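You operate a simulated robot arm through the tools that you are given. There is no shell and no other tool. Be economical: measure what you need, move in short steps, check, and stop when the job is done.

You run a simulated robot arm. Do the job below in one go: nothing can be reset, and whatever is moved stays where it is left.

JOB
Put things in order on the green mat. At the end: the white stone block from the green mat is on the white yoghurt pot; the red strap stands where the blue glass stood; the clear jar stands where the red strap stood; the blue glass from the green mat stands where the white stone block stood; whatever was shut is shut again. Leave all else as you found it, and nothing knocked over.

The check looks at the end state, three seconds after you hand in, the way a careful person would. Anything else that was tipped, shoved, dropped, spilled or broken makes it a failure.

ROBOT AND FRAMES
A 7-joint arm with a two-finger parallel gripper, fixed in place. Base frame: the origin is at the foot of the arm, x ahead of it, y to its left, z up; the work surface is at about z = 0. Lengths are in mm, angles in rad, forces in N, time in s.
With the tool pointing down near the work surface it reaches from about 220 to 580 mm from the base axis. Its first joint turns from -1.152 to 1.152 rad. Payload 2.5 kg.
The TCP is the grasp point between the finger pads, 23 mm short of the fingertips. In the tool frame z runs along the fingers and y along their closing line. The gripper opens to 94 mm. The fingers are 38 mm wide and 10 mm thick; the gripper's body (54 by 96 mm) begins 39 mm behind the TCP.
Orientation is that of the tool frame in the base frame, as [roll, pitch, yaw] about the fixed x, y, z axes, in that order (R = Rz(yaw) Ry(pitch) Rx(roll)). With the fingers straight down and closing along the base's y, the tool's x points along the base's -x, its y along +y and its z along -z.

CONTROLS
- The arm moves only by the tool drive_tool. Its argument "commands" is one flat list of numbers, 6 for each row, row after row: the shift along the base's x, y, z in mm, then the turn, a rotation vector about the base's x, y, z in degrees. In form: [tx, ty, tz, ax, ay, az, tx, ty, tz, ax, ay, az, ...]. A call has 1 to 8 rows; each row shifts and turns the commanded pose from where the row before left it. "hand" is the finger opening in mm, from 0 to 94, set as the call begins (left out, the last holds). Each row takes 0.2 s and may step no farther than 50 mm and 0.15 rad from the row before; otherwise, or with a gripper value out of range, the whole call is refused. A pose out of reach is approached as far as the arm can. The call stops where the force on the tool passes 40 N (or 10 N more than at its start, if that is more) or the arm is blocked; 0.2 s more then pass. Each finger travels about 108 mm/s and halts on what it meets, pressing with about 25 N; the grip force reading is that of the motor and also rises with nothing between the fingers. The clock runs only during rows and for 0.2 s after the last one: add rows that do not move to give the fingers time. It gives the time, the measured TCP pose, the force on the tool (base axes), the opening and the grip force at its end, in the units of the frame above (readings bear some noise).
- Cameras (640 x 400 px; columns grow to the right, rows downward): "scene" is fixed at [119.1, -405.9, 564.7]; the picture's right is [0.87, -0.49, 0.00], its down [-0.24, -0.43, -0.87] and it looks along [0.42, 0.76, -0.50] (base axes); focal length 320 px, centre (320, 200). "wrist" rides on the gripper at [86, 16, -75] in the tool frame; the picture's right is [-0.18, 0.98, 0.00], its down [-0.58, -0.11, -0.81] and it looks along [-0.79, -0.15, 0.59] (tool axes); focal length 243 px, centre (320, 200). There is no depth. A picture from a camera that has moved, and an enlarged one, comes with that camera's place and axes in the base frame and with its lens. The place of the scene camera against the robot may be out by one fixed shift of up to 18 mm in any direction.
- get_image(camera): a new picture of that camera. The clock stands still meanwhile.
- close_up(camera, box): a new picture of the part [left, top, right, bottom] of that camera's present view, enlarged. The clock stands still meanwhile.
- sign_off(): hands the job in; it is judged then, once.

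Work in short steps. Places have to be worked out from the pictures, the camera data and where the tool is seen: move nearer, look again, correct. Check each grasp and each placing, and mend what went wrong. You have 120 turns and 84 pictures in all, those below and enlarged ones among them. Open the gripper and draw the arm clear of the work before you hand the job in, unless the task says otherwise; then end with one line.

The tools are called after "Call:" as a command line: name --argument value ..., lists and objects as JSON in quotes. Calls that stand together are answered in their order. drive_tool: Moves the arm, as the interface text tells. Its arguments: {"type":"object","properties":{"commands":{"type":"array","items":{"type":"number"}},"hand":{"type":"number"}},"required":["commands"]} The other tools are called the same way: get_image (camera) takes a picture; close_up (camera, box) takes an enlarged picture of a part of a camera's view; sign_off () hands the job in.

At the start:

```text
time: 0.0
eef_pos: [350.0, -124.5, 365.3]
orientation: [3.141, -0.001, -3.141]
wrist_force: [-0.5, -0.1, 0.6]
finger_gap: 94.1
grip_force: 0.0
```

scene: 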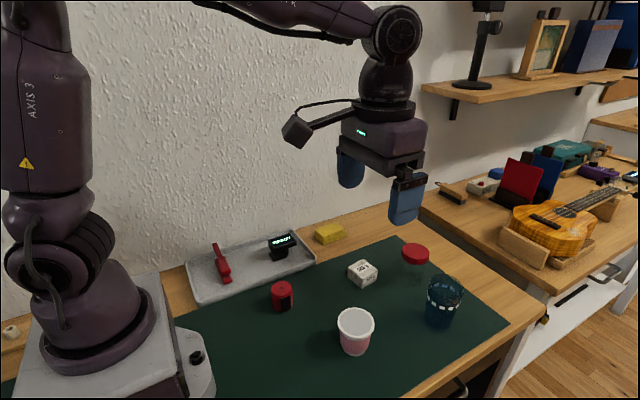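
wrist: 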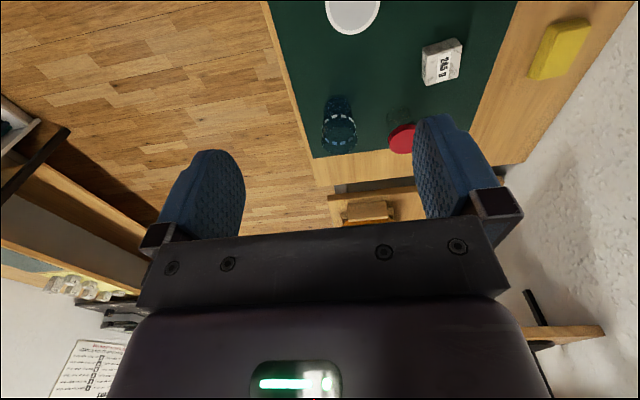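

I'll first look closely at the mat to identify the objects.

Call:
close_up --camera "scene" --box '[240, 220, 400, 320]'

Call:
close_up --camera "scene" --box '[320, 230, 512, 360]'

```text
4.00 times, centred on (320, 270) of scene
camera zoom: at [119.1, -405.9, 564.7], right [0.87, -0.49, 0.0], down [-0.24, -0.43, -0.87], along [0.42, 0.76, -0.5], focal length 1281 px, centre (320, -80)
```

zoom: 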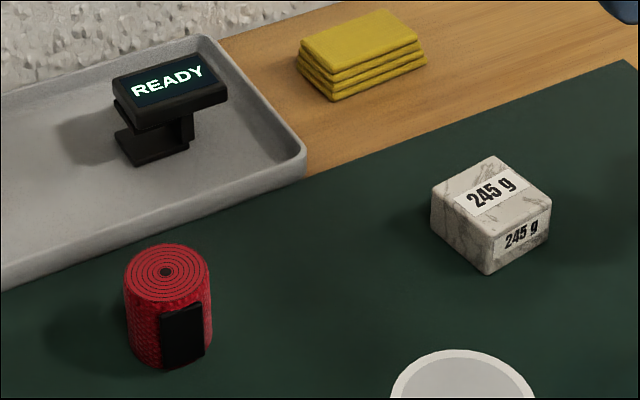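

```text
3.08 times, centred on (416, 295) of scene
camera zoom: at [119.1, -405.9, 564.7], right [0.87, -0.49, 0.0], down [-0.24, -0.43, -0.87], along [0.42, 0.76, -0.5], focal length 986 px, centre (25, -92)
```

zoom: 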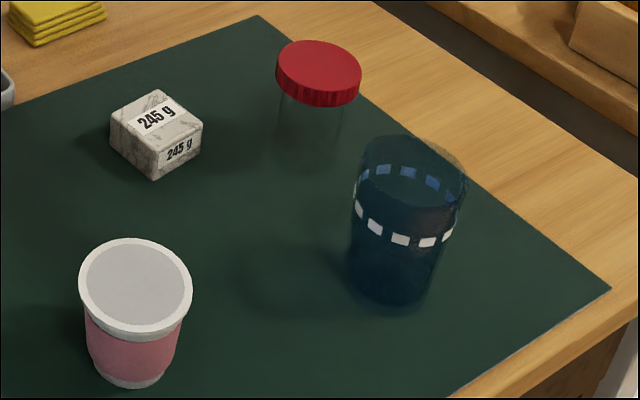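

The scene shows strap near (290,66), block (480,29), pot (370,-100), glass (560,-133), jar near (600,-5). I'll move the wrist camera back for a measuring view.

Call:
drive_tool --commands '[-30, 40, 20, 0, 0, 0, -30, 40, 20, 0, 0, 0, 0, 0, 0, 0, 0, 0]'

Call:
get_image --camera "wrist"

```text
refused: row 1 steps farther than a row can; nothing moved
```

```text
79 pictures are left
camera wrist: at [263.2, -108.3, 439.6], right [0.18, 0.98, 0.0], down [0.58, -0.11, 0.81], along [0.79, -0.15, -0.59], focal length 243 px, centre (320, 200)
```

wrist: 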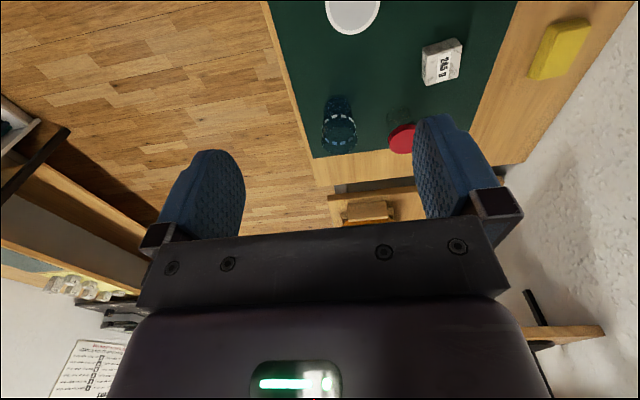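

Row was too long; I'll use smaller rows.

Call:
drive_tool --commands '[-25, 30, 5, 0, 0, 0, -25, 30, 5, 0, 0, 0, -20, 20, 5, 0, 0, 0, 0, 0, 0, 0, 0, 0]'

Call:
get_image --camera "wrist"

```text
time: 1.0
eef_pos: [281.2, -44.3, 380.9]
orientation: [3.142, 0.001, -3.139]
wrist_force: [-0.6, -0.3, -0.4]
finger_gap: 93.8
grip_force: 0.1
```

```text
78 pictures are left
camera wrist: at [193.7, -29.5, 454.4], right [0.18, 0.98, 0.0], down [0.58, -0.11, 0.81], along [0.79, -0.15, -0.59], focal length 243 px, centre (320, 200)
```

wrist: 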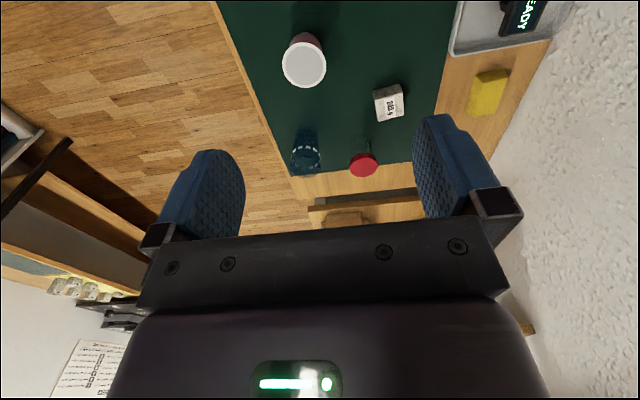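

The wrist view puts the block near (484,53), the jar near (586,-6), and the pot near (361,-85). I'll move above the block to refine this.

Call:
drive_tool --commands '[29, 14, -28, 0, 0, 0, 29, 14, -28, 0, 0, 0, 29, 14, -28, 0, 0, 0, 29, 14, -28, 0, 0, 0, 29, 14, -28, 0, 0, 0, 29, 14, -28, 0, 0, 0, 29, 14, -28, 0, 0, 0, 0, 0, 0, 0, 0, 0]'

Call:
get_image --camera "wrist"

```text
time: 2.8
eef_pos: [484.6, 55.6, 184.1]
orientation: [3.141, 0.001, 3.141]
wrist_force: [-0.8, -0.2, 0.1]
finger_gap: 94.0
grip_force: 0.0
```

```text
77 pictures are left
camera wrist: at [398.2, 70.6, 258.7], right [0.18, 0.98, 0.0], down [0.58, -0.11, 0.81], along [0.79, -0.15, -0.59], focal length 243 px, centre (320, 200)
```

wrist: 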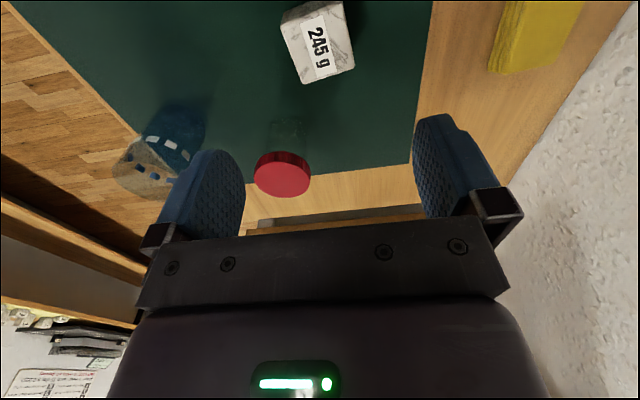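

Zooming to the block for corners.

Call:
close_up --camera "wrist" --box '[240, 0, 400, 100]'

Call:
close_up --camera "wrist" --box '[100, 80, 340, 230]'

```text
4.00 times, centred on (320, 50) of wrist
camera zoom: at [398.2, 70.6, 258.7], right [0.18, 0.98, 0.0], down [0.58, -0.11, 0.81], along [0.79, -0.15, -0.59], focal length 970 px, centre (320, 800)
```

zoom: 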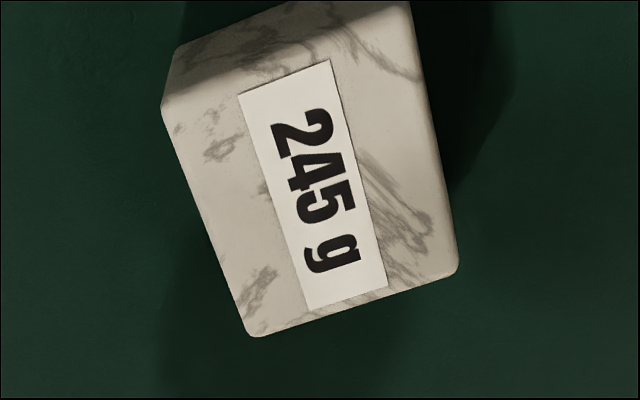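

```text
2.67 times, centred on (220, 155) of wrist
camera zoom: at [398.2, 70.6, 258.7], right [0.18, 0.98, 0.0], down [0.58, -0.11, 0.81], along [0.79, -0.15, -0.59], focal length 647 px, centre (587, 320)
```

zoom: 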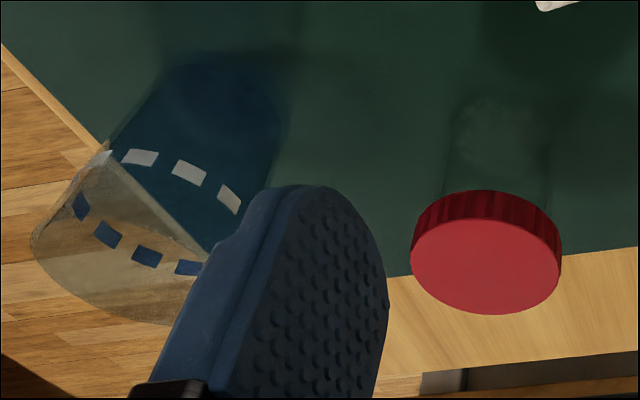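

Block measured at centre (488,54), about 50 mm square, yawed by +6°. I'll align and descend to z≈30.

Call:
drive_tool --commands '[3.4, -1.3, -34, 0, 0, 6.3, 0, 0, -40, 0, 0, 0, 0, 0, -40, 0, 0, 0, 0, 0, -25, 0, 0, 0, 0, 0, -15, 0, 0, 0, 0, 0, 0, 0, 0, 0]'

Call:
get_image --camera "wrist"

Call:
get_image --camera "scene"

```text
time: 4.2
eef_pos: [486.7, 53.8, 29.6]
orientation: [-3.14, 0.0, -3.032]
wrist_force: [0.0, 0.1, -0.6]
finger_gap: 93.9
grip_force: 0.0
```

```text
74 pictures are left
camera wrist: at [399.0, 59.4, 104.2], right [0.07, 1.0, 0.0], down [0.59, -0.04, 0.81], along [0.8, -0.06, -0.59], focal length 243 px, centre (320, 200)
```

wrist: 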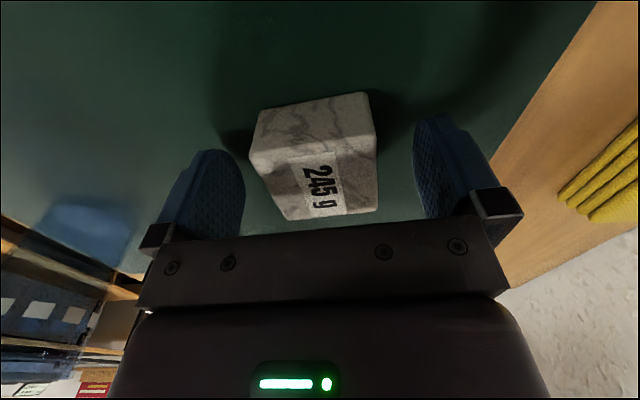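

```text
73 pictures are left
```

scene: 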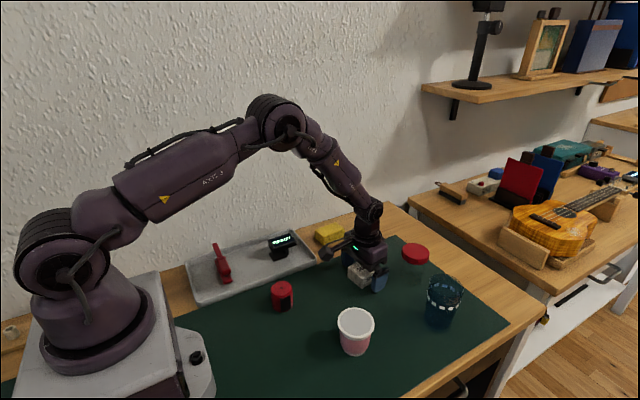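

The block sits centred between the fingers, so I'll close on it.

Call:
drive_tool --commands '[0, 0, 0, 0, 0, 0, 0, 0, 0, 0, 0, 0, 0, 0, 0, 0, 0, 0]' --hand 30

```text
time: 5.0
eef_pos: [487.2, 52.8, 30.9]
orientation: [3.14, -0.001, -3.031]
wrist_force: [0.1, 1.0, -0.4]
finger_gap: 51.6
grip_force: 24.6
```

Gripped at 51.6 mm. I'll lift straight up and move toward the pot.

Call:
drive_tool --commands '[0, 0, 20, 0, 0, 0, 0, 0, 40, 0, 0, 0, 0, 0, 40, 0, 0, 0, 0, 0, 40, 0, 0, 0, -30, -30, 10, 0, 0, 0, -30, -30, 0, 0, 0, 0, -30, -30, 0, 0, 0, 0, -30, -30, 0, 0, 0, 0]'

Call:
get_image --camera "wrist"

```text
time: 6.8
eef_pos: [365.3, -67.6, 180.7]
orientation: [-3.141, -0.002, -3.031]
wrist_force: [-0.9, -0.7, -2.3]
finger_gap: 51.9
grip_force: 25.2
```

```text
72 pictures are left
camera wrist: at [278.5, -61.6, 254.8], right [0.07, 1.0, 0.0], down [0.59, -0.04, 0.81], along [0.8, -0.06, -0.59], focal length 243 px, centre (320, 200)
```

wrist: 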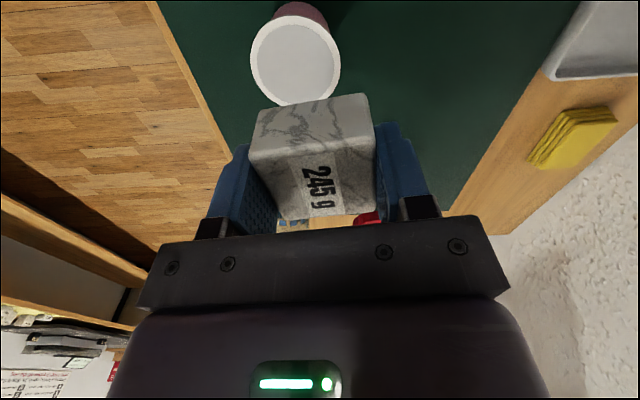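

Pot centre is about (361,-86) with its top near z≈63. I'll align above and descend part-way.

Call:
drive_tool --commands '[-2.5, -9.4, 0, 0, 0, 0, -2.5, -9.4, 0, 0, 0, 0, 0, 0, -25, 0, 0, 0, 0, 0, -25, 0, 0, 0, 0, 0, -15, 0, 0, 0, 0, 0, 0, 0, 0, 0]'

Call:
get_image --camera "wrist"

Call:
close_up --camera "scene" --box '[290, 260, 450, 360]'

```text
time: 8.2
eef_pos: [361.1, -86.1, 116.6]
orientation: [-3.141, 0.0, -3.032]
wrist_force: [0.5, 0.0, -1.5]
finger_gap: 51.9
grip_force: 24.8
```

```text
71 pictures are left
camera wrist: at [274.3, -80.0, 189.5], right [0.07, 1.0, 0.0], down [0.59, -0.04, 0.81], along [0.8, -0.06, -0.59], focal length 243 px, centre (320, 200)
```

wrist: 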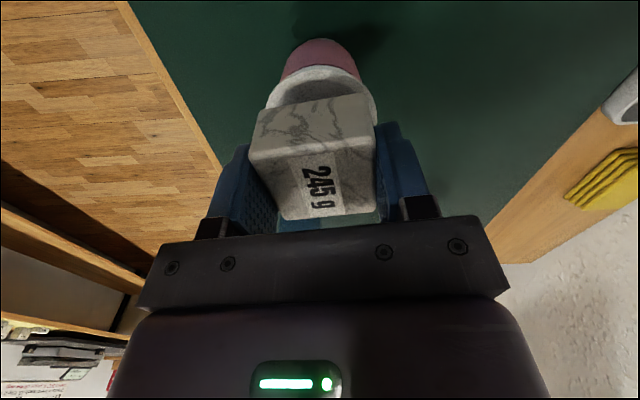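

```text
4.00 times, centred on (370, 310) of scene
camera zoom: at [119.1, -405.9, 564.7], right [0.87, -0.49, 0.0], down [-0.24, -0.43, -0.87], along [0.42, 0.76, -0.5], focal length 1281 px, centre (120, -240)
```

zoom: 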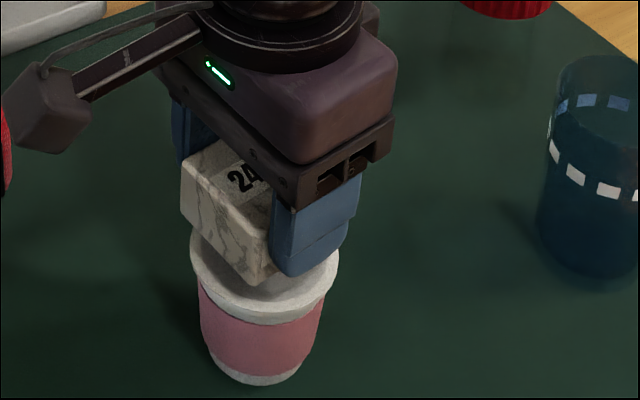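

Laterally well aligned. I'll shift +2 mm in x and descend in small steps until contact.

Call:
drive_tool --commands '[2, 0, -5, 0, 0, 0, 0, 0, -5, 0, 0, 0, 0, 0, -3, 0, 0, 0, 0, 0, -2, 0, 0, 0, 0, 0, 0, 0, 0, 0]'

Call:
close_up --camera "scene" --box '[310, 280, 406, 340]'

```text
time: 9.4
eef_pos: [363.3, -86.7, 100.6]
orientation: [3.141, 0.0, -3.032]
wrist_force: [0.2, 0.4, -3.0]
finger_gap: 51.8
grip_force: 24.9
```

```text
6.67 times, centred on (358, 310) of scene
camera zoom: at [119.1, -405.9, 564.7], right [0.87, -0.49, 0.0], down [-0.24, -0.43, -0.87], along [0.42, 0.76, -0.5], focal length 2135 px, centre (67, -533)
```

zoom: 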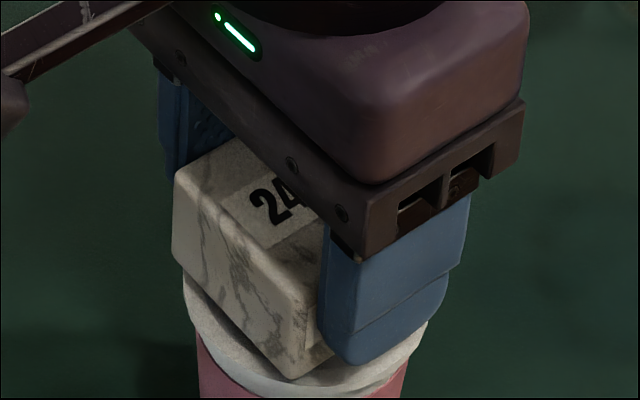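

Not yet in contact; block still a few mm above. Continue gently.

Call:
drive_tool --commands '[0, 0, -1.5, 0, 0, 0, 0, 0, -1.5, 0, 0, 0, 0, 0, 0, 0, 0, 0]'

Call:
drive_tool --commands '[0, 0, -1.5, 0, 0, 0, 0, 0, -1.5, 0, 0, 0, 0, 0, 0, 0, 0, 0]'

```text
time: 10.2
eef_pos: [363.6, -85.8, 98.1]
orientation: [-3.141, 0.0, -3.031]
wrist_force: [-0.2, 0.2, -2.8]
finger_gap: 51.6
grip_force: 24.8
```

```text
time: 11.0
eef_pos: [363.9, -86.1, 95.5]
orientation: [-3.139, 0.002, -3.031]
wrist_force: [-1.1, 0.3, 14.9]
finger_gap: 51.4
grip_force: 24.9
```

Contact at z≈96 (+15 N). I'll ease up slightly and open the fingers.

Call:
drive_tool --commands '[0, 0, 0.8, 0, 0, 0, 0, 0, 0, 0, 0, 0]'

Call:
drive_tool --commands '[0, 0, 0, 0, 0, 0, 0, 0, 0, 0, 0, 0]' --hand 70

Call:
close_up --camera "scene" --box '[310, 280, 406, 340]'

```text
time: 11.6
eef_pos: [364.9, -85.7, 95.5]
orientation: [-3.139, 0.002, -3.032]
wrist_force: [0.9, -0.3, 5.8]
finger_gap: 51.7
grip_force: 25.2
```

```text
time: 12.2
eef_pos: [362.8, -85.1, 94.9]
orientation: [-3.142, 0.001, -3.031]
wrist_force: [-0.6, 0.6, -0.7]
finger_gap: 70.1
grip_force: 0.0
```

```text
6.67 times, centred on (358, 310) of scene
camera zoom: at [119.1, -405.9, 564.7], right [0.87, -0.49, 0.0], down [-0.24, -0.43, -0.87], along [0.42, 0.76, -0.5], focal length 2135 px, centre (67, -533)
```

zoom: 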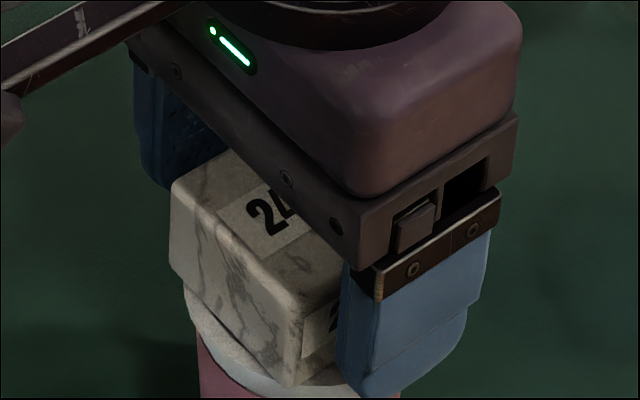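

Block released onto the pot. I'll rise straight up and look.

Call:
drive_tool --commands '[0, 0, 20, 0, 0, 0, 0, 0, 35, 0, 0, 0, 0, 0, 45, 0, 0, 0, 0, 0, 45, 0, 0, 0, 0, 0, 0, 0, 0, 0]'

Call:
close_up --camera "scene" --box '[310, 260, 470, 360]'

Call:
get_image --camera "wrist"

```text
time: 13.4
eef_pos: [363.7, -85.0, 241.1]
orientation: [-3.142, 0.0, -3.031]
wrist_force: [0.2, -0.8, 0.3]
finger_gap: 70.0
grip_force: 0.0
```

```text
4.00 times, centred on (390, 310) of scene
camera zoom: at [119.1, -405.9, 564.7], right [0.87, -0.49, 0.0], down [-0.24, -0.43, -0.87], along [0.42, 0.76, -0.5], focal length 1281 px, centre (40, -240)
```

zoom: 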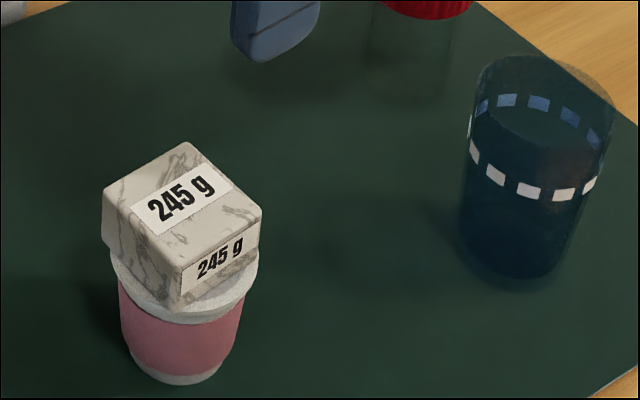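

```text
66 pictures are left
camera wrist: at [277.0, -79.4, 315.0], right [0.07, 1.0, 0.0], down [0.59, -0.04, 0.81], along [0.8, -0.06, -0.59], focal length 243 px, centre (320, 200)
```

wrist: 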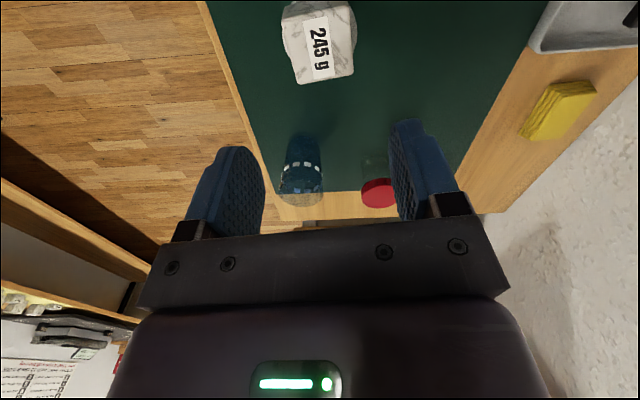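

Block is stable on the pot. Next I'll move toward the glass to measure it (it seems to hold liquid, so slow moves later).

Call:
drive_tool --commands '[35, -14, 0, 0, 0, -6.3, 35, -14, 0, 0, 0, 0, 35, -15, 0, 0, 0, 0, 0, 0, 0, 0, 0, 0]' --hand 94

Call:
get_image --camera "wrist"

Call:
close_up --camera "wrist" --box '[240, 60, 432, 180]'

```text
time: 14.4
eef_pos: [469.1, -129.6, 239.4]
orientation: [3.141, 0.0, 3.141]
wrist_force: [0.4, -0.1, -0.6]
finger_gap: 94.0
grip_force: 0.1
```

```text
65 pictures are left
camera wrist: at [382.3, -114.0, 313.9], right [0.18, 0.98, 0.0], down [0.58, -0.11, 0.81], along [0.79, -0.15, -0.59], focal length 243 px, centre (320, 200)
```

wrist: 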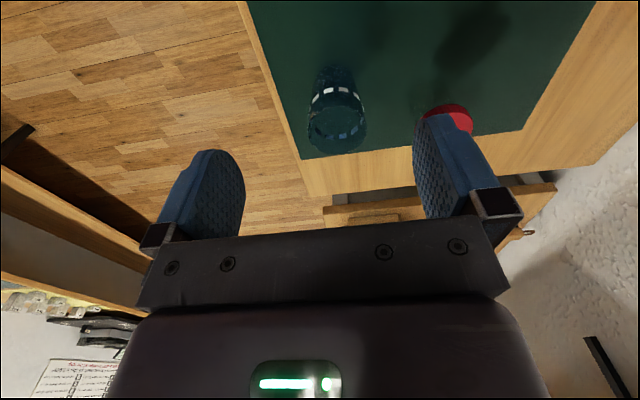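

```text
3.33 times, centred on (336, 120) of wrist
camera zoom: at [382.3, -114.0, 313.9], right [0.18, 0.98, 0.0], down [0.58, -0.11, 0.81], along [0.79, -0.15, -0.59], focal length 809 px, centre (267, 467)
```

zoom: 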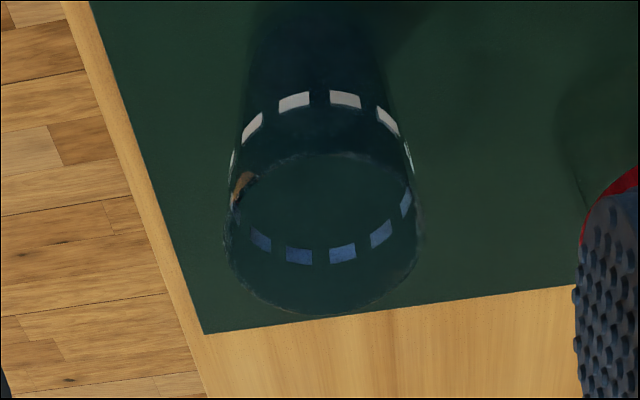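

Glass rim estimated near (547,-126) if ~100 tall. I'll move above it, staying at z=175, and triangulate.

Call:
drive_tool --commands '[39, 2, -32, 0, 0, 0, 39, 2, -32, 0, 0, 0, 0, 0, 0, 0, 0, 0, 0, 0, 0, 0, 0, 0]'

Call:
get_image --camera "wrist"

Call:
close_up --camera "wrist" --box '[224, 0, 416, 120]'

Call:
close_up --camera "scene" --box '[380, 220, 508, 340]'

```text
refused: row 1 steps farther than a row can; nothing moved
```

```text
63 pictures are left
camera wrist: at [382.3, -114.0, 313.9], right [0.18, 0.98, 0.0], down [0.58, -0.11, 0.81], along [0.79, -0.15, -0.59], focal length 243 px, centre (320, 200)
```

wrist: 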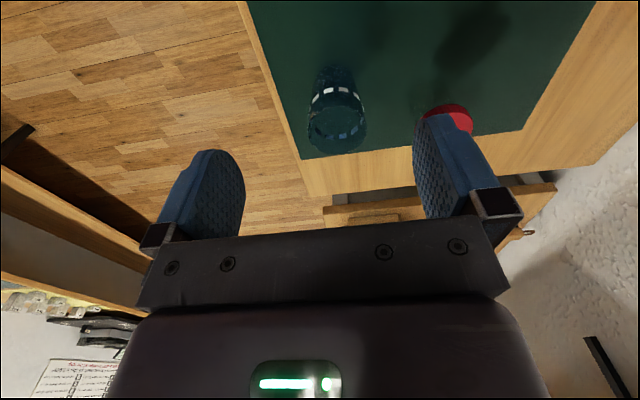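

```text
3.33 times, centred on (320, 60) of wrist
camera zoom: at [382.3, -114.0, 313.9], right [0.18, 0.98, 0.0], down [0.58, -0.11, 0.81], along [0.79, -0.15, -0.59], focal length 809 px, centre (320, 667)
```

zoom: 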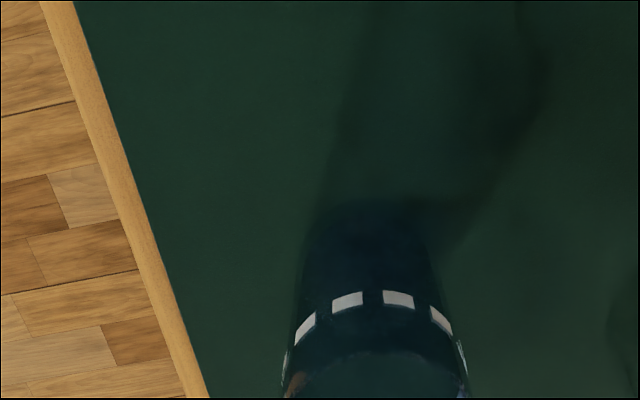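

```text
3.33 times, centred on (444, 280) of scene
camera zoom: at [119.1, -405.9, 564.7], right [0.87, -0.49, 0.0], down [-0.24, -0.43, -0.87], along [0.42, 0.76, -0.5], focal length 1068 px, centre (-93, -67)
```

zoom: 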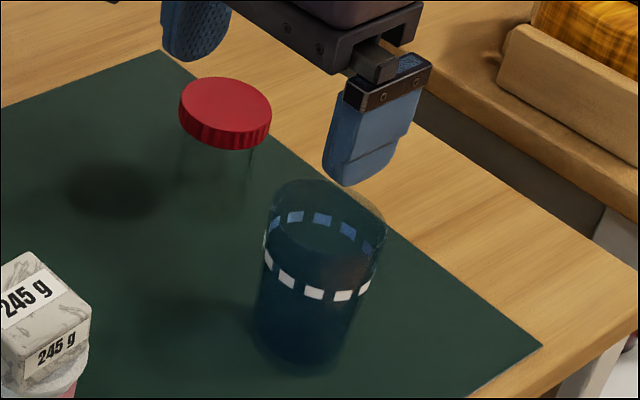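

Glass base centre ≈(547,-124), consistent with the rim. Moving over it in smaller rows.

Call:
drive_tool --commands '[26, 1.3, -22, 0, 0, 0, 26, 1.3, -22, 0, 0, 0, 26, 1.4, -22, 0, 0, 0, 0, 0, 0, 0, 0, 0]'

Call:
get_image --camera "wrist"

```text
time: 15.4
eef_pos: [544.8, -125.1, 173.4]
orientation: [-3.141, -0.001, -3.139]
wrist_force: [0.2, -0.5, -0.1]
finger_gap: 94.2
grip_force: 0.2
```

```text
60 pictures are left
camera wrist: at [457.9, -108.2, 248.3], right [0.18, 0.98, 0.0], down [0.58, -0.11, 0.81], along [0.79, -0.15, -0.59], focal length 243 px, centre (320, 200)
```

wrist: 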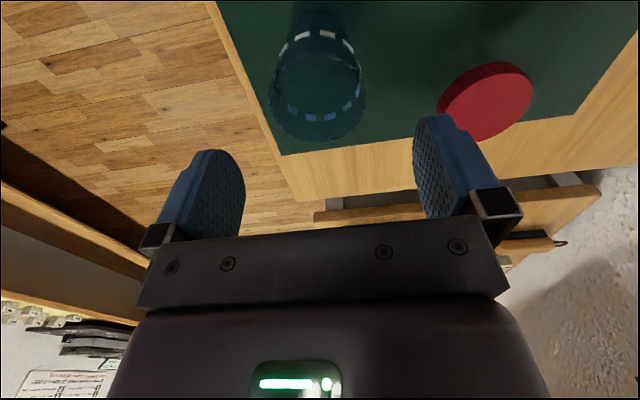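

Both views agree: glass at (546,-126), ~100 tall. I'll descend around it to TCP z=75.

Call:
drive_tool --commands '[1.2, -1, -30, 0, 0, 0, 0, 0, -30, 0, 0, 0, 0, 0, -20, 0, 0, 0, 0, 0, -19, 0, 0, 0, 0, 0, 0, 0, 0, 0]'

Call:
get_image --camera "wrist"

Call:
close_up --camera "scene" --box '[380, 220, 508, 340]'

```text
time: 16.6
eef_pos: [547.2, -125.8, 75.7]
orientation: [3.141, 0.001, 3.141]
wrist_force: [0.4, 0.8, 0.3]
finger_gap: 94.2
grip_force: 0.1
```

```text
59 pictures are left
camera wrist: at [460.5, -109.3, 149.4], right [0.18, 0.98, 0.0], down [0.58, -0.11, 0.81], along [0.79, -0.15, -0.59], focal length 243 px, centre (320, 200)
```

wrist: 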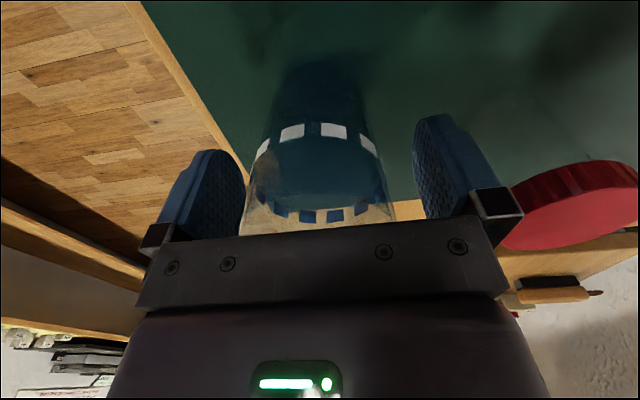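

```text
3.33 times, centred on (444, 280) of scene
camera zoom: at [119.1, -405.9, 564.7], right [0.87, -0.49, 0.0], down [-0.24, -0.43, -0.87], along [0.42, 0.76, -0.5], focal length 1068 px, centre (-93, -67)
```

zoom: 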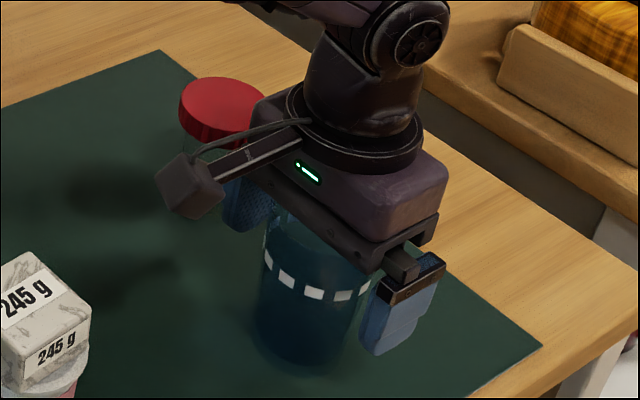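

Glass centred between the fingers. Closing.

Call:
drive_tool --commands '[0, 0, 0, 0, 0, 0, 0, 0, 0, 0, 0, 0, 0, 0, 0, 0, 0, 0]' --hand 50

```text
time: 17.4
eef_pos: [546.2, -124.8, 76.3]
orientation: [-3.141, -0.001, 3.141]
wrist_force: [1.1, -0.4, 0.0]
finger_gap: 62.0
grip_force: 24.7
```

Gripped at 62 mm. Lifting slowly.

Call:
drive_tool --commands '[0, 0, 3, 0, 0, 0, 0, 0, 7, 0, 0, 0, 0, 0, 10, 0, 0, 0, 0, 0, 12, 0, 0, 0, 0, 0, 12, 0, 0, 0, 0, 0, 8, 0, 0, 0, 0, 0, 4, 0, 0, 0, 0, 0, 0, 0, 0, 0]'

Call:
close_up --camera "scene" --box '[340, 200, 500, 340]'

```text
time: 19.2
eef_pos: [546.5, -124.7, 131.0]
orientation: [-3.141, 0.0, -3.141]
wrist_force: [1.0, 0.0, 0.0]
finger_gap: 62.2
grip_force: 25.5
```

```text
2.86 times, centred on (420, 270) of scene
camera zoom: at [119.1, -405.9, 564.7], right [0.87, -0.49, 0.0], down [-0.24, -0.43, -0.87], along [0.42, 0.76, -0.5], focal length 915 px, centre (34, 0)
```

zoom: 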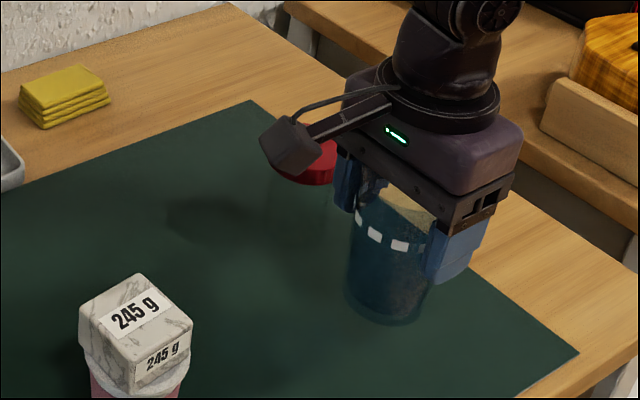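

Glass lifted cleanly. Raise further and move smoothly to the block's old spot (488,54), well above the jar.

Call:
drive_tool --commands '[-3, 0, 12, 0, 0, 0, -8, 0, 16, 0, 0, 0, -12, 6, 12, 0, 0, 0, -12, 14, 8, 0, 0, 0, -10, 20, 2, 0, 0, 0, -6, 22, 0, 0, 0, 0, -4, 22, 0, 0, 0, 0, -2, 22, 0, 0, 0, 0]'

Call:
drive_tool --commands '[-1.5, 22, 0, 0, 0, 0, 0, 20, 0, 0, 0, 0, 0, 16, 0, 0, 0, 0, 0, 10, 0, 0, 0, 0, 0, 5, 0, 0, 0, 0, 0, 0, 0, 0, 0, 0]'

Call:
get_image --camera "scene"

```text
time: 21.0
eef_pos: [488.5, -18.4, 182.6]
orientation: [3.139, 0.0, 3.14]
wrist_force: [0.2, -0.3, -1.9]
finger_gap: 61.9
grip_force: 25.1
```

```text
time: 22.4
eef_pos: [489.0, 53.5, 181.5]
orientation: [-3.14, 0.0, -3.14]
wrist_force: [0.5, 0.8, -1.5]
finger_gap: 62.2
grip_force: 25.1
```

```text
56 pictures are left
```

scene: 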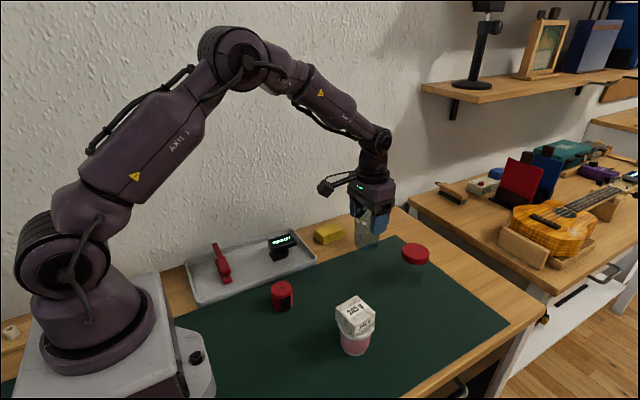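

On target. Lower to z≈79, then fine steps.

Call:
drive_tool --commands '[-0.5, 0.5, -8, 0, 0, 0, 0, 0, -18, 0, 0, 0, 0, 0, -22, 0, 0, 0, 0, 0, -22, 0, 0, 0, 0, 0, -16, 0, 0, 0, 0, 0, -10, 0, 0, 0, 0, 0, -6, 0, 0, 0, 0, 0, 0, 0, 0, 0]'

Call:
drive_tool --commands '[0, 0, -1.5, 0, 0, 0, 0, 0, 0, 0, 0, 0]'

```text
time: 24.2
eef_pos: [487.9, 53.1, 79.9]
orientation: [-3.141, 0.0, 3.141]
wrist_force: [-0.2, -0.2, -1.7]
finger_gap: 62.2
grip_force: 25.1
```

```text
time: 24.8
eef_pos: [489.0, 53.6, 78.1]
orientation: [3.141, -0.001, -3.141]
wrist_force: [-0.3, 0.5, -1.7]
finger_gap: 61.7
grip_force: 25.0
```

No contact yet; lower further in 1 mm steps.

Call:
drive_tool --commands '[0, 0, -1, 0, 0, 0, 0, 0, -1, 0, 0, 0, 0, 0, 0, 0, 0, 0]'

Call:
drive_tool --commands '[0, 0, -0.7, 0, 0, 0, 0, 0, 0, 0, 0, 0]'

```text
time: 25.6
eef_pos: [487.4, 53.6, 76.4]
orientation: [-3.141, 0.001, 3.14]
wrist_force: [0.1, 0.5, -2.1]
finger_gap: 61.9
grip_force: 24.7
```

```text
time: 26.2
eef_pos: [488.3, 54.1, 74.9]
orientation: [-3.142, 0.0, 3.141]
wrist_force: [-0.3, -0.1, -2.0]
finger_gap: 61.9
grip_force: 25.1
```

Call:
drive_tool --commands '[0, 0, -0.7, 0, 0, 0, 0, 0, 0, 0, 0, 0]'

Call:
drive_tool --commands '[0, 0, -0.7, 0, 0, 0, 0, 0, 0, 0, 0, 0]'

Call:
close_up --camera "scene" --box '[320, 230, 416, 290]'

```text
time: 26.8
eef_pos: [487.8, 53.1, 74.5]
orientation: [3.142, 0.002, 3.14]
wrist_force: [-1.7, -0.3, 6.0]
finger_gap: 61.7
grip_force: 24.7
```

```text
time: 27.4
eef_pos: [487.5, 54.3, 74.4]
orientation: [-3.14, 0.002, 3.14]
wrist_force: [-1.9, -1.9, 9.0]
finger_gap: 61.7
grip_force: 24.9
```

```text
6.67 times, centred on (368, 260) of scene
camera zoom: at [119.0, -405.9, 564.7], right [0.87, -0.49, 0.0], down [-0.24, -0.43, -0.87], along [0.42, 0.76, -0.5], focal length 2135 px, centre (0, -200)
```

zoom: 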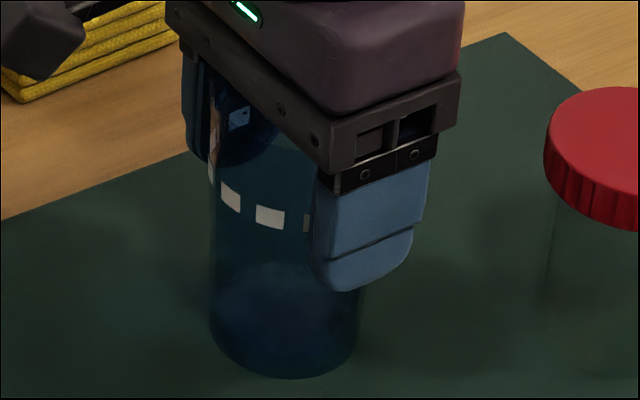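

Contact made (~9 N). Ease 0.5 mm up, then open and rise.

Call:
drive_tool --commands '[0, 0, 0.6, 0, 0, 0, 0, 0, 0, 0, 0, 0]'

Call:
drive_tool --commands '[0, 0, 0, 0, 0, 0, 0, 0, 0, 0, 0, 0, 0, 0, 0, 0, 0, 0]' --hand 92

Call:
drive_tool --commands '[0, 0, 15, 0, 0, 0, 0, 0, 35, 0, 0, 0, 0, 0, 45, 0, 0, 0, 0, 0, 45, 0, 0, 0, -40, 0, 0, 0, 0, 0, -40, 0, 0, 0, 0, 0, -40, 0, 0, 0, 0, 0, 0, 0, 0, 0, 0, 0]'

Call:
get_image --camera "wrist"

Call:
get_image --camera "scene"

```text
time: 28.0
eef_pos: [487.7, 53.6, 74.4]
orientation: [-3.141, 0.0, 3.141]
wrist_force: [1.6, -2.1, 2.9]
finger_gap: 61.5
grip_force: 24.8
```

```text
time: 28.8
eef_pos: [488.0, 53.8, 74.7]
orientation: [3.14, 0.0, 3.141]
wrist_force: [0.4, -0.2, 0.2]
finger_gap: 91.9
grip_force: 0.1
```

```text
time: 30.6
eef_pos: [367.5, 51.7, 213.9]
orientation: [3.141, 0.001, -3.139]
wrist_force: [0.5, 0.1, 0.4]
finger_gap: 92.0
grip_force: 0.1
```

```text
54 pictures are left
camera wrist: at [282.1, 67.7, 288.0], right [0.18, 0.98, 0.0], down [0.58, -0.11, 0.81], along [0.79, -0.15, -0.59], focal length 243 px, centre (320, 200)
```

wrist: 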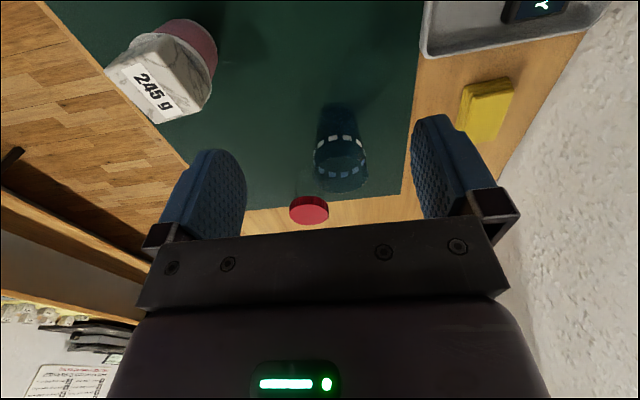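

```text
53 pictures are left
```

scene: 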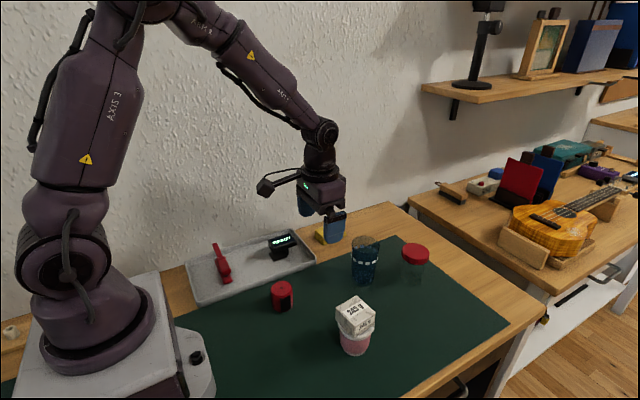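

Glass stands properly. Now move above the strap (~(285,76)) to measure it.

Call:
drive_tool --commands '[-40, 12, 0, 0, 0, 0, -42, 12, 0, 0, 0, 0, 0, 0, 0, 0, 0, 0]'

Call:
get_image --camera "wrist"

Call:
close_up --camera "wrist" --box '[220, 0, 412, 120]'

```text
time: 31.4
eef_pos: [285.4, 78.5, 214.5]
orientation: [3.14, 0.0, -3.14]
wrist_force: [0.7, 0.7, -0.1]
finger_gap: 91.6
grip_force: 0.1
```

```text
52 pictures are left
camera wrist: at [199.1, 93.9, 289.3], right [0.18, 0.98, 0.0], down [0.58, -0.11, 0.81], along [0.79, -0.15, -0.59], focal length 243 px, centre (320, 200)
```

wrist: 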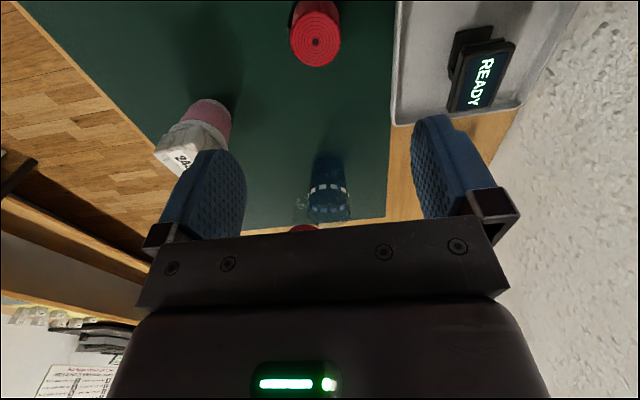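

```text
3.33 times, centred on (316, 60) of wrist
camera zoom: at [199.1, 93.9, 289.3], right [0.18, 0.98, 0.0], down [0.58, -0.11, 0.81], along [0.79, -0.15, -0.59], focal length 809 px, centre (333, 667)
```

zoom: 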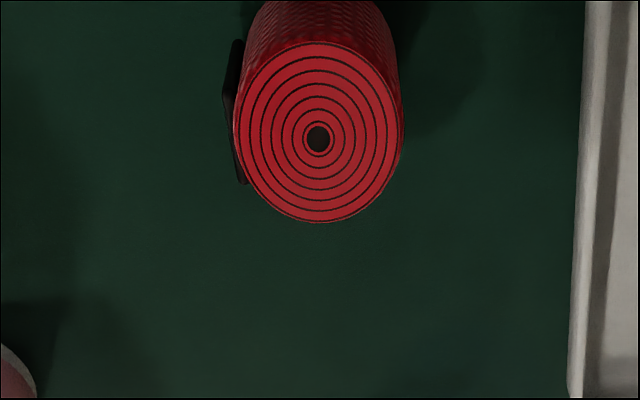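

Strap top centre ≈(288,74), ~46 mm diameter, its buckle on the -y side. To avoid the buckle I'll turn the tool +90° so that it closes along x.

Call:
drive_tool --commands '[0, 0, 0, 0, 0, 8.4, 0, 0, 0, 0, 0, 8.4, 0, 0, 0, 0, 0, 8.4, 0, 0, 0, 0, 0, 8.4, 0, 0, 0, 0, 0, 8.4, 0, 0, 0, 0, 0, 8.4, 0, 0, 0, 0, 0, 8.4, 0, 0, 0, 0, 0, 8.4]'

Call:
drive_tool --commands '[1, -1.5, -10, 0, 0, 7.6, 1, -1.5, -20, 0, 0, 7.6, 1, -1.5, -20, 0, 0, 7.6, 0, 0, 0, 0, 0, 0]'

Call:
get_image --camera "wrist"

```text
time: 33.2
eef_pos: [286.0, 77.2, 214.8]
orientation: [-3.141, 0.001, -1.965]
wrist_force: [0.2, 0.5, 0.2]
finger_gap: 91.9
grip_force: 0.1
```

```text
time: 34.2
eef_pos: [288.7, 74.3, 164.6]
orientation: [-3.141, -0.001, -1.568]
wrist_force: [0.7, -0.1, 0.7]
finger_gap: 91.9
grip_force: 0.1
```

```text
50 pictures are left
camera wrist: at [273.3, -13.7, 238.3], right [-0.98, 0.18, 0.0], down [0.11, 0.58, 0.81], along [0.15, 0.79, -0.59], focal length 243 px, centre (320, 200)
```

wrist: 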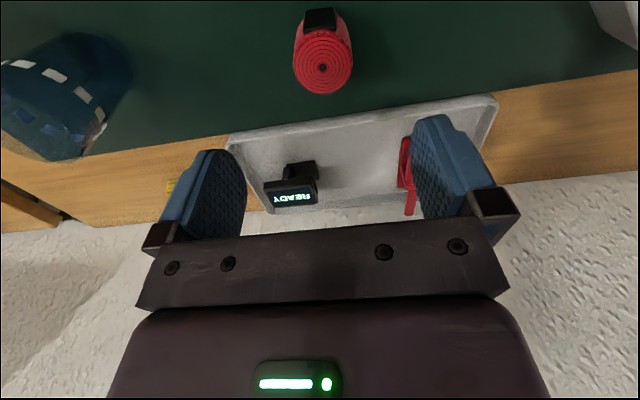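

Consistent: strap at (287,74), ~48 tall. Descend to TCP z=30.

Call:
drive_tool --commands '[-1.5, -0.5, -40, 0, 0, 0, 0, 0, -40, 0, 0, 0, 0, 0, -30, 0, 0, 0, 0, 0, -15, 0, 0, 0, 0, 0, -9.5, 0, 0, 0, 0, 0, 0, 0, 0, 0]'

Call:
get_image --camera "wrist"

```text
time: 35.6
eef_pos: [287.9, 74.2, 29.6]
orientation: [3.141, -0.002, -1.571]
wrist_force: [0.3, 0.1, 1.0]
finger_gap: 92.1
grip_force: 0.0
```

```text
49 pictures are left
camera wrist: at [272.0, -14.1, 103.4], right [-0.98, 0.18, 0.0], down [0.11, 0.58, 0.81], along [0.15, 0.79, -0.59], focal length 243 px, centre (320, 200)
```

wrist: 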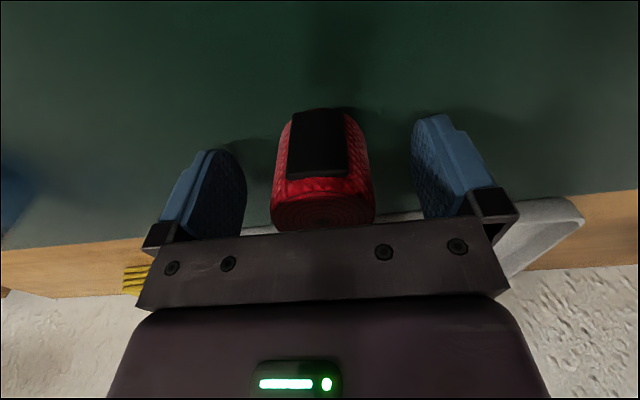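

Strap is centred with its buckle clear of the fingers. Close.

Call:
drive_tool --commands '[0, 0, 0, 0, 0, 0, 0, 0, 0, 0, 0, 0, 0, 0, 0, 0, 0, 0]' --hand 35

Call:
drive_tool --commands '[0, 0, 10, 0, 0, 0, 0, 0, 30, 0, 0, 0, 0, 0, 40, 0, 0, 0, 0, 0, 45, 0, 0, 0, 0, 0, 45, 0, 0, 0, 0, 0, 0, 0, 0, 0]'

Call:
get_image --camera "wrist"

```text
time: 36.4
eef_pos: [287.9, 73.3, 31.4]
orientation: [-3.141, -0.001, -1.572]
wrist_force: [0.2, -0.3, -1.2]
finger_gap: 44.6
grip_force: 24.7
```

```text
time: 37.8
eef_pos: [287.9, 75.7, 201.5]
orientation: [-3.142, 0.0, -1.569]
wrist_force: [0.1, 0.2, -1.3]
finger_gap: 44.5
grip_force: 24.6
```

```text
48 pictures are left
camera wrist: at [271.7, -13.1, 275.4], right [-0.98, 0.18, 0.0], down [0.11, 0.58, 0.81], along [0.15, 0.79, -0.59], focal length 243 px, centre (320, 200)
```

wrist: 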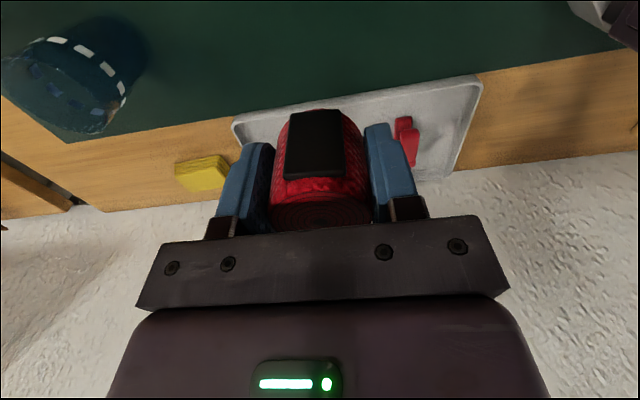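

Strap held. Carry it to the glass's original spot (546,-125).

Call:
drive_tool --commands '[32.3, -25, 0, 0, 0, 0, 32.3, -25, 0, 0, 0, 0, 32.3, -25, 0, 0, 0, 0, 32.3, -25, 0, 0, 0, 0, 32.3, -25, 0, 0, 0, 0, 32.3, -25, 0, 0, 0, 0, 32.3, -25, 0, 0, 0, 0, 32.3, -24.8, 0, 0, 0, 0]'

Call:
drive_tool --commands '[0, 0, -40, 0, 0, 0, 0, 0, -40, 0, 0, 0, 0, 0, -40, 0, 0, 0, 0, 0, -30, 0, 0, 0, 0, 0, -14, 0, 0, 0, 0, 0, 0, 0, 0, 0]'

Call:
close_up --camera "scene" --box '[370, 230, 498, 350]'

```text
time: 39.6
eef_pos: [544.9, -125.9, 201.9]
orientation: [3.14, -0.001, -1.569]
wrist_force: [-0.1, 0.2, -0.6]
finger_gap: 44.6
grip_force: 24.9
```

```text
time: 41.0
eef_pos: [547.5, -128.3, 34.1]
orientation: [-3.141, -0.001, -1.571]
wrist_force: [-0.9, 0.1, -1.4]
finger_gap: 44.8
grip_force: 24.8
```

```text
3.33 times, centred on (434, 290) of scene
camera zoom: at [119.1, -405.9, 564.7], right [0.87, -0.49, 0.0], down [-0.24, -0.43, -0.87], along [0.42, 0.76, -0.5], focal length 1068 px, centre (-60, -100)
```

zoom: 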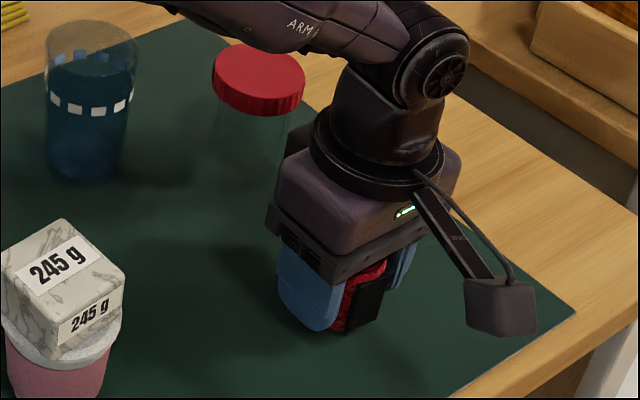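

Nearly down; fine lowering until contact.

Call:
drive_tool --commands '[0, 1, -1.5, 0, 0, 0, 0, 0, -1, 0, 0, 0, 0, 0, 0, 0, 0, 0]'

Call:
drive_tool --commands '[0, 0, -1, 0, 0, 0, 0, 0, 0, 0, 0, 0]'

```text
time: 41.8
eef_pos: [547.7, -127.3, 32.2]
orientation: [-3.141, -0.001, -1.573]
wrist_force: [0.2, -0.2, -0.7]
finger_gap: 44.6
grip_force: 24.7
```

```text
time: 42.4
eef_pos: [546.6, -125.4, 32.1]
orientation: [3.141, 0.0, -1.57]
wrist_force: [-0.6, -0.5, -0.5]
finger_gap: 44.7
grip_force: 25.5
```

Call:
drive_tool --commands '[0, 0, -1, 0, 0, 0, 0, 0, 0, 0, 0, 0]'

Call:
drive_tool --commands '[0, 0, -0.8, 0, 0, 0, 0, 0, 0, 0, 0, 0]'

```text
time: 43.0
eef_pos: [545.9, -126.7, 30.3]
orientation: [3.14, 0.001, -1.57]
wrist_force: [-0.1, 0.2, -0.3]
finger_gap: 44.9
grip_force: 24.9
```

```text
time: 43.6
eef_pos: [547.1, -125.6, 31.0]
orientation: [-3.141, -0.001, -1.571]
wrist_force: [0.1, 0.9, -2.1]
finger_gap: 44.8
grip_force: 25.2
```

Call:
drive_tool --commands '[0, 0, -0.8, 0, 0, 0, 0, 0, 0, 0, 0, 0]'

Call:
drive_tool --commands '[0, 0, -0.8, 0, 0, 0, 0, 0, 0, 0, 0, 0]'

```text
time: 44.2
eef_pos: [545.7, -125.5, 29.1]
orientation: [3.141, 0.0, -1.57]
wrist_force: [-0.5, 0.9, -0.4]
finger_gap: 44.7
grip_force: 24.8
```

```text
time: 44.8
eef_pos: [547.6, -125.8, 29.7]
orientation: [3.14, -0.001, -1.569]
wrist_force: [-5.2, 1.5, 8.9]
finger_gap: 44.6
grip_force: 25.1
```

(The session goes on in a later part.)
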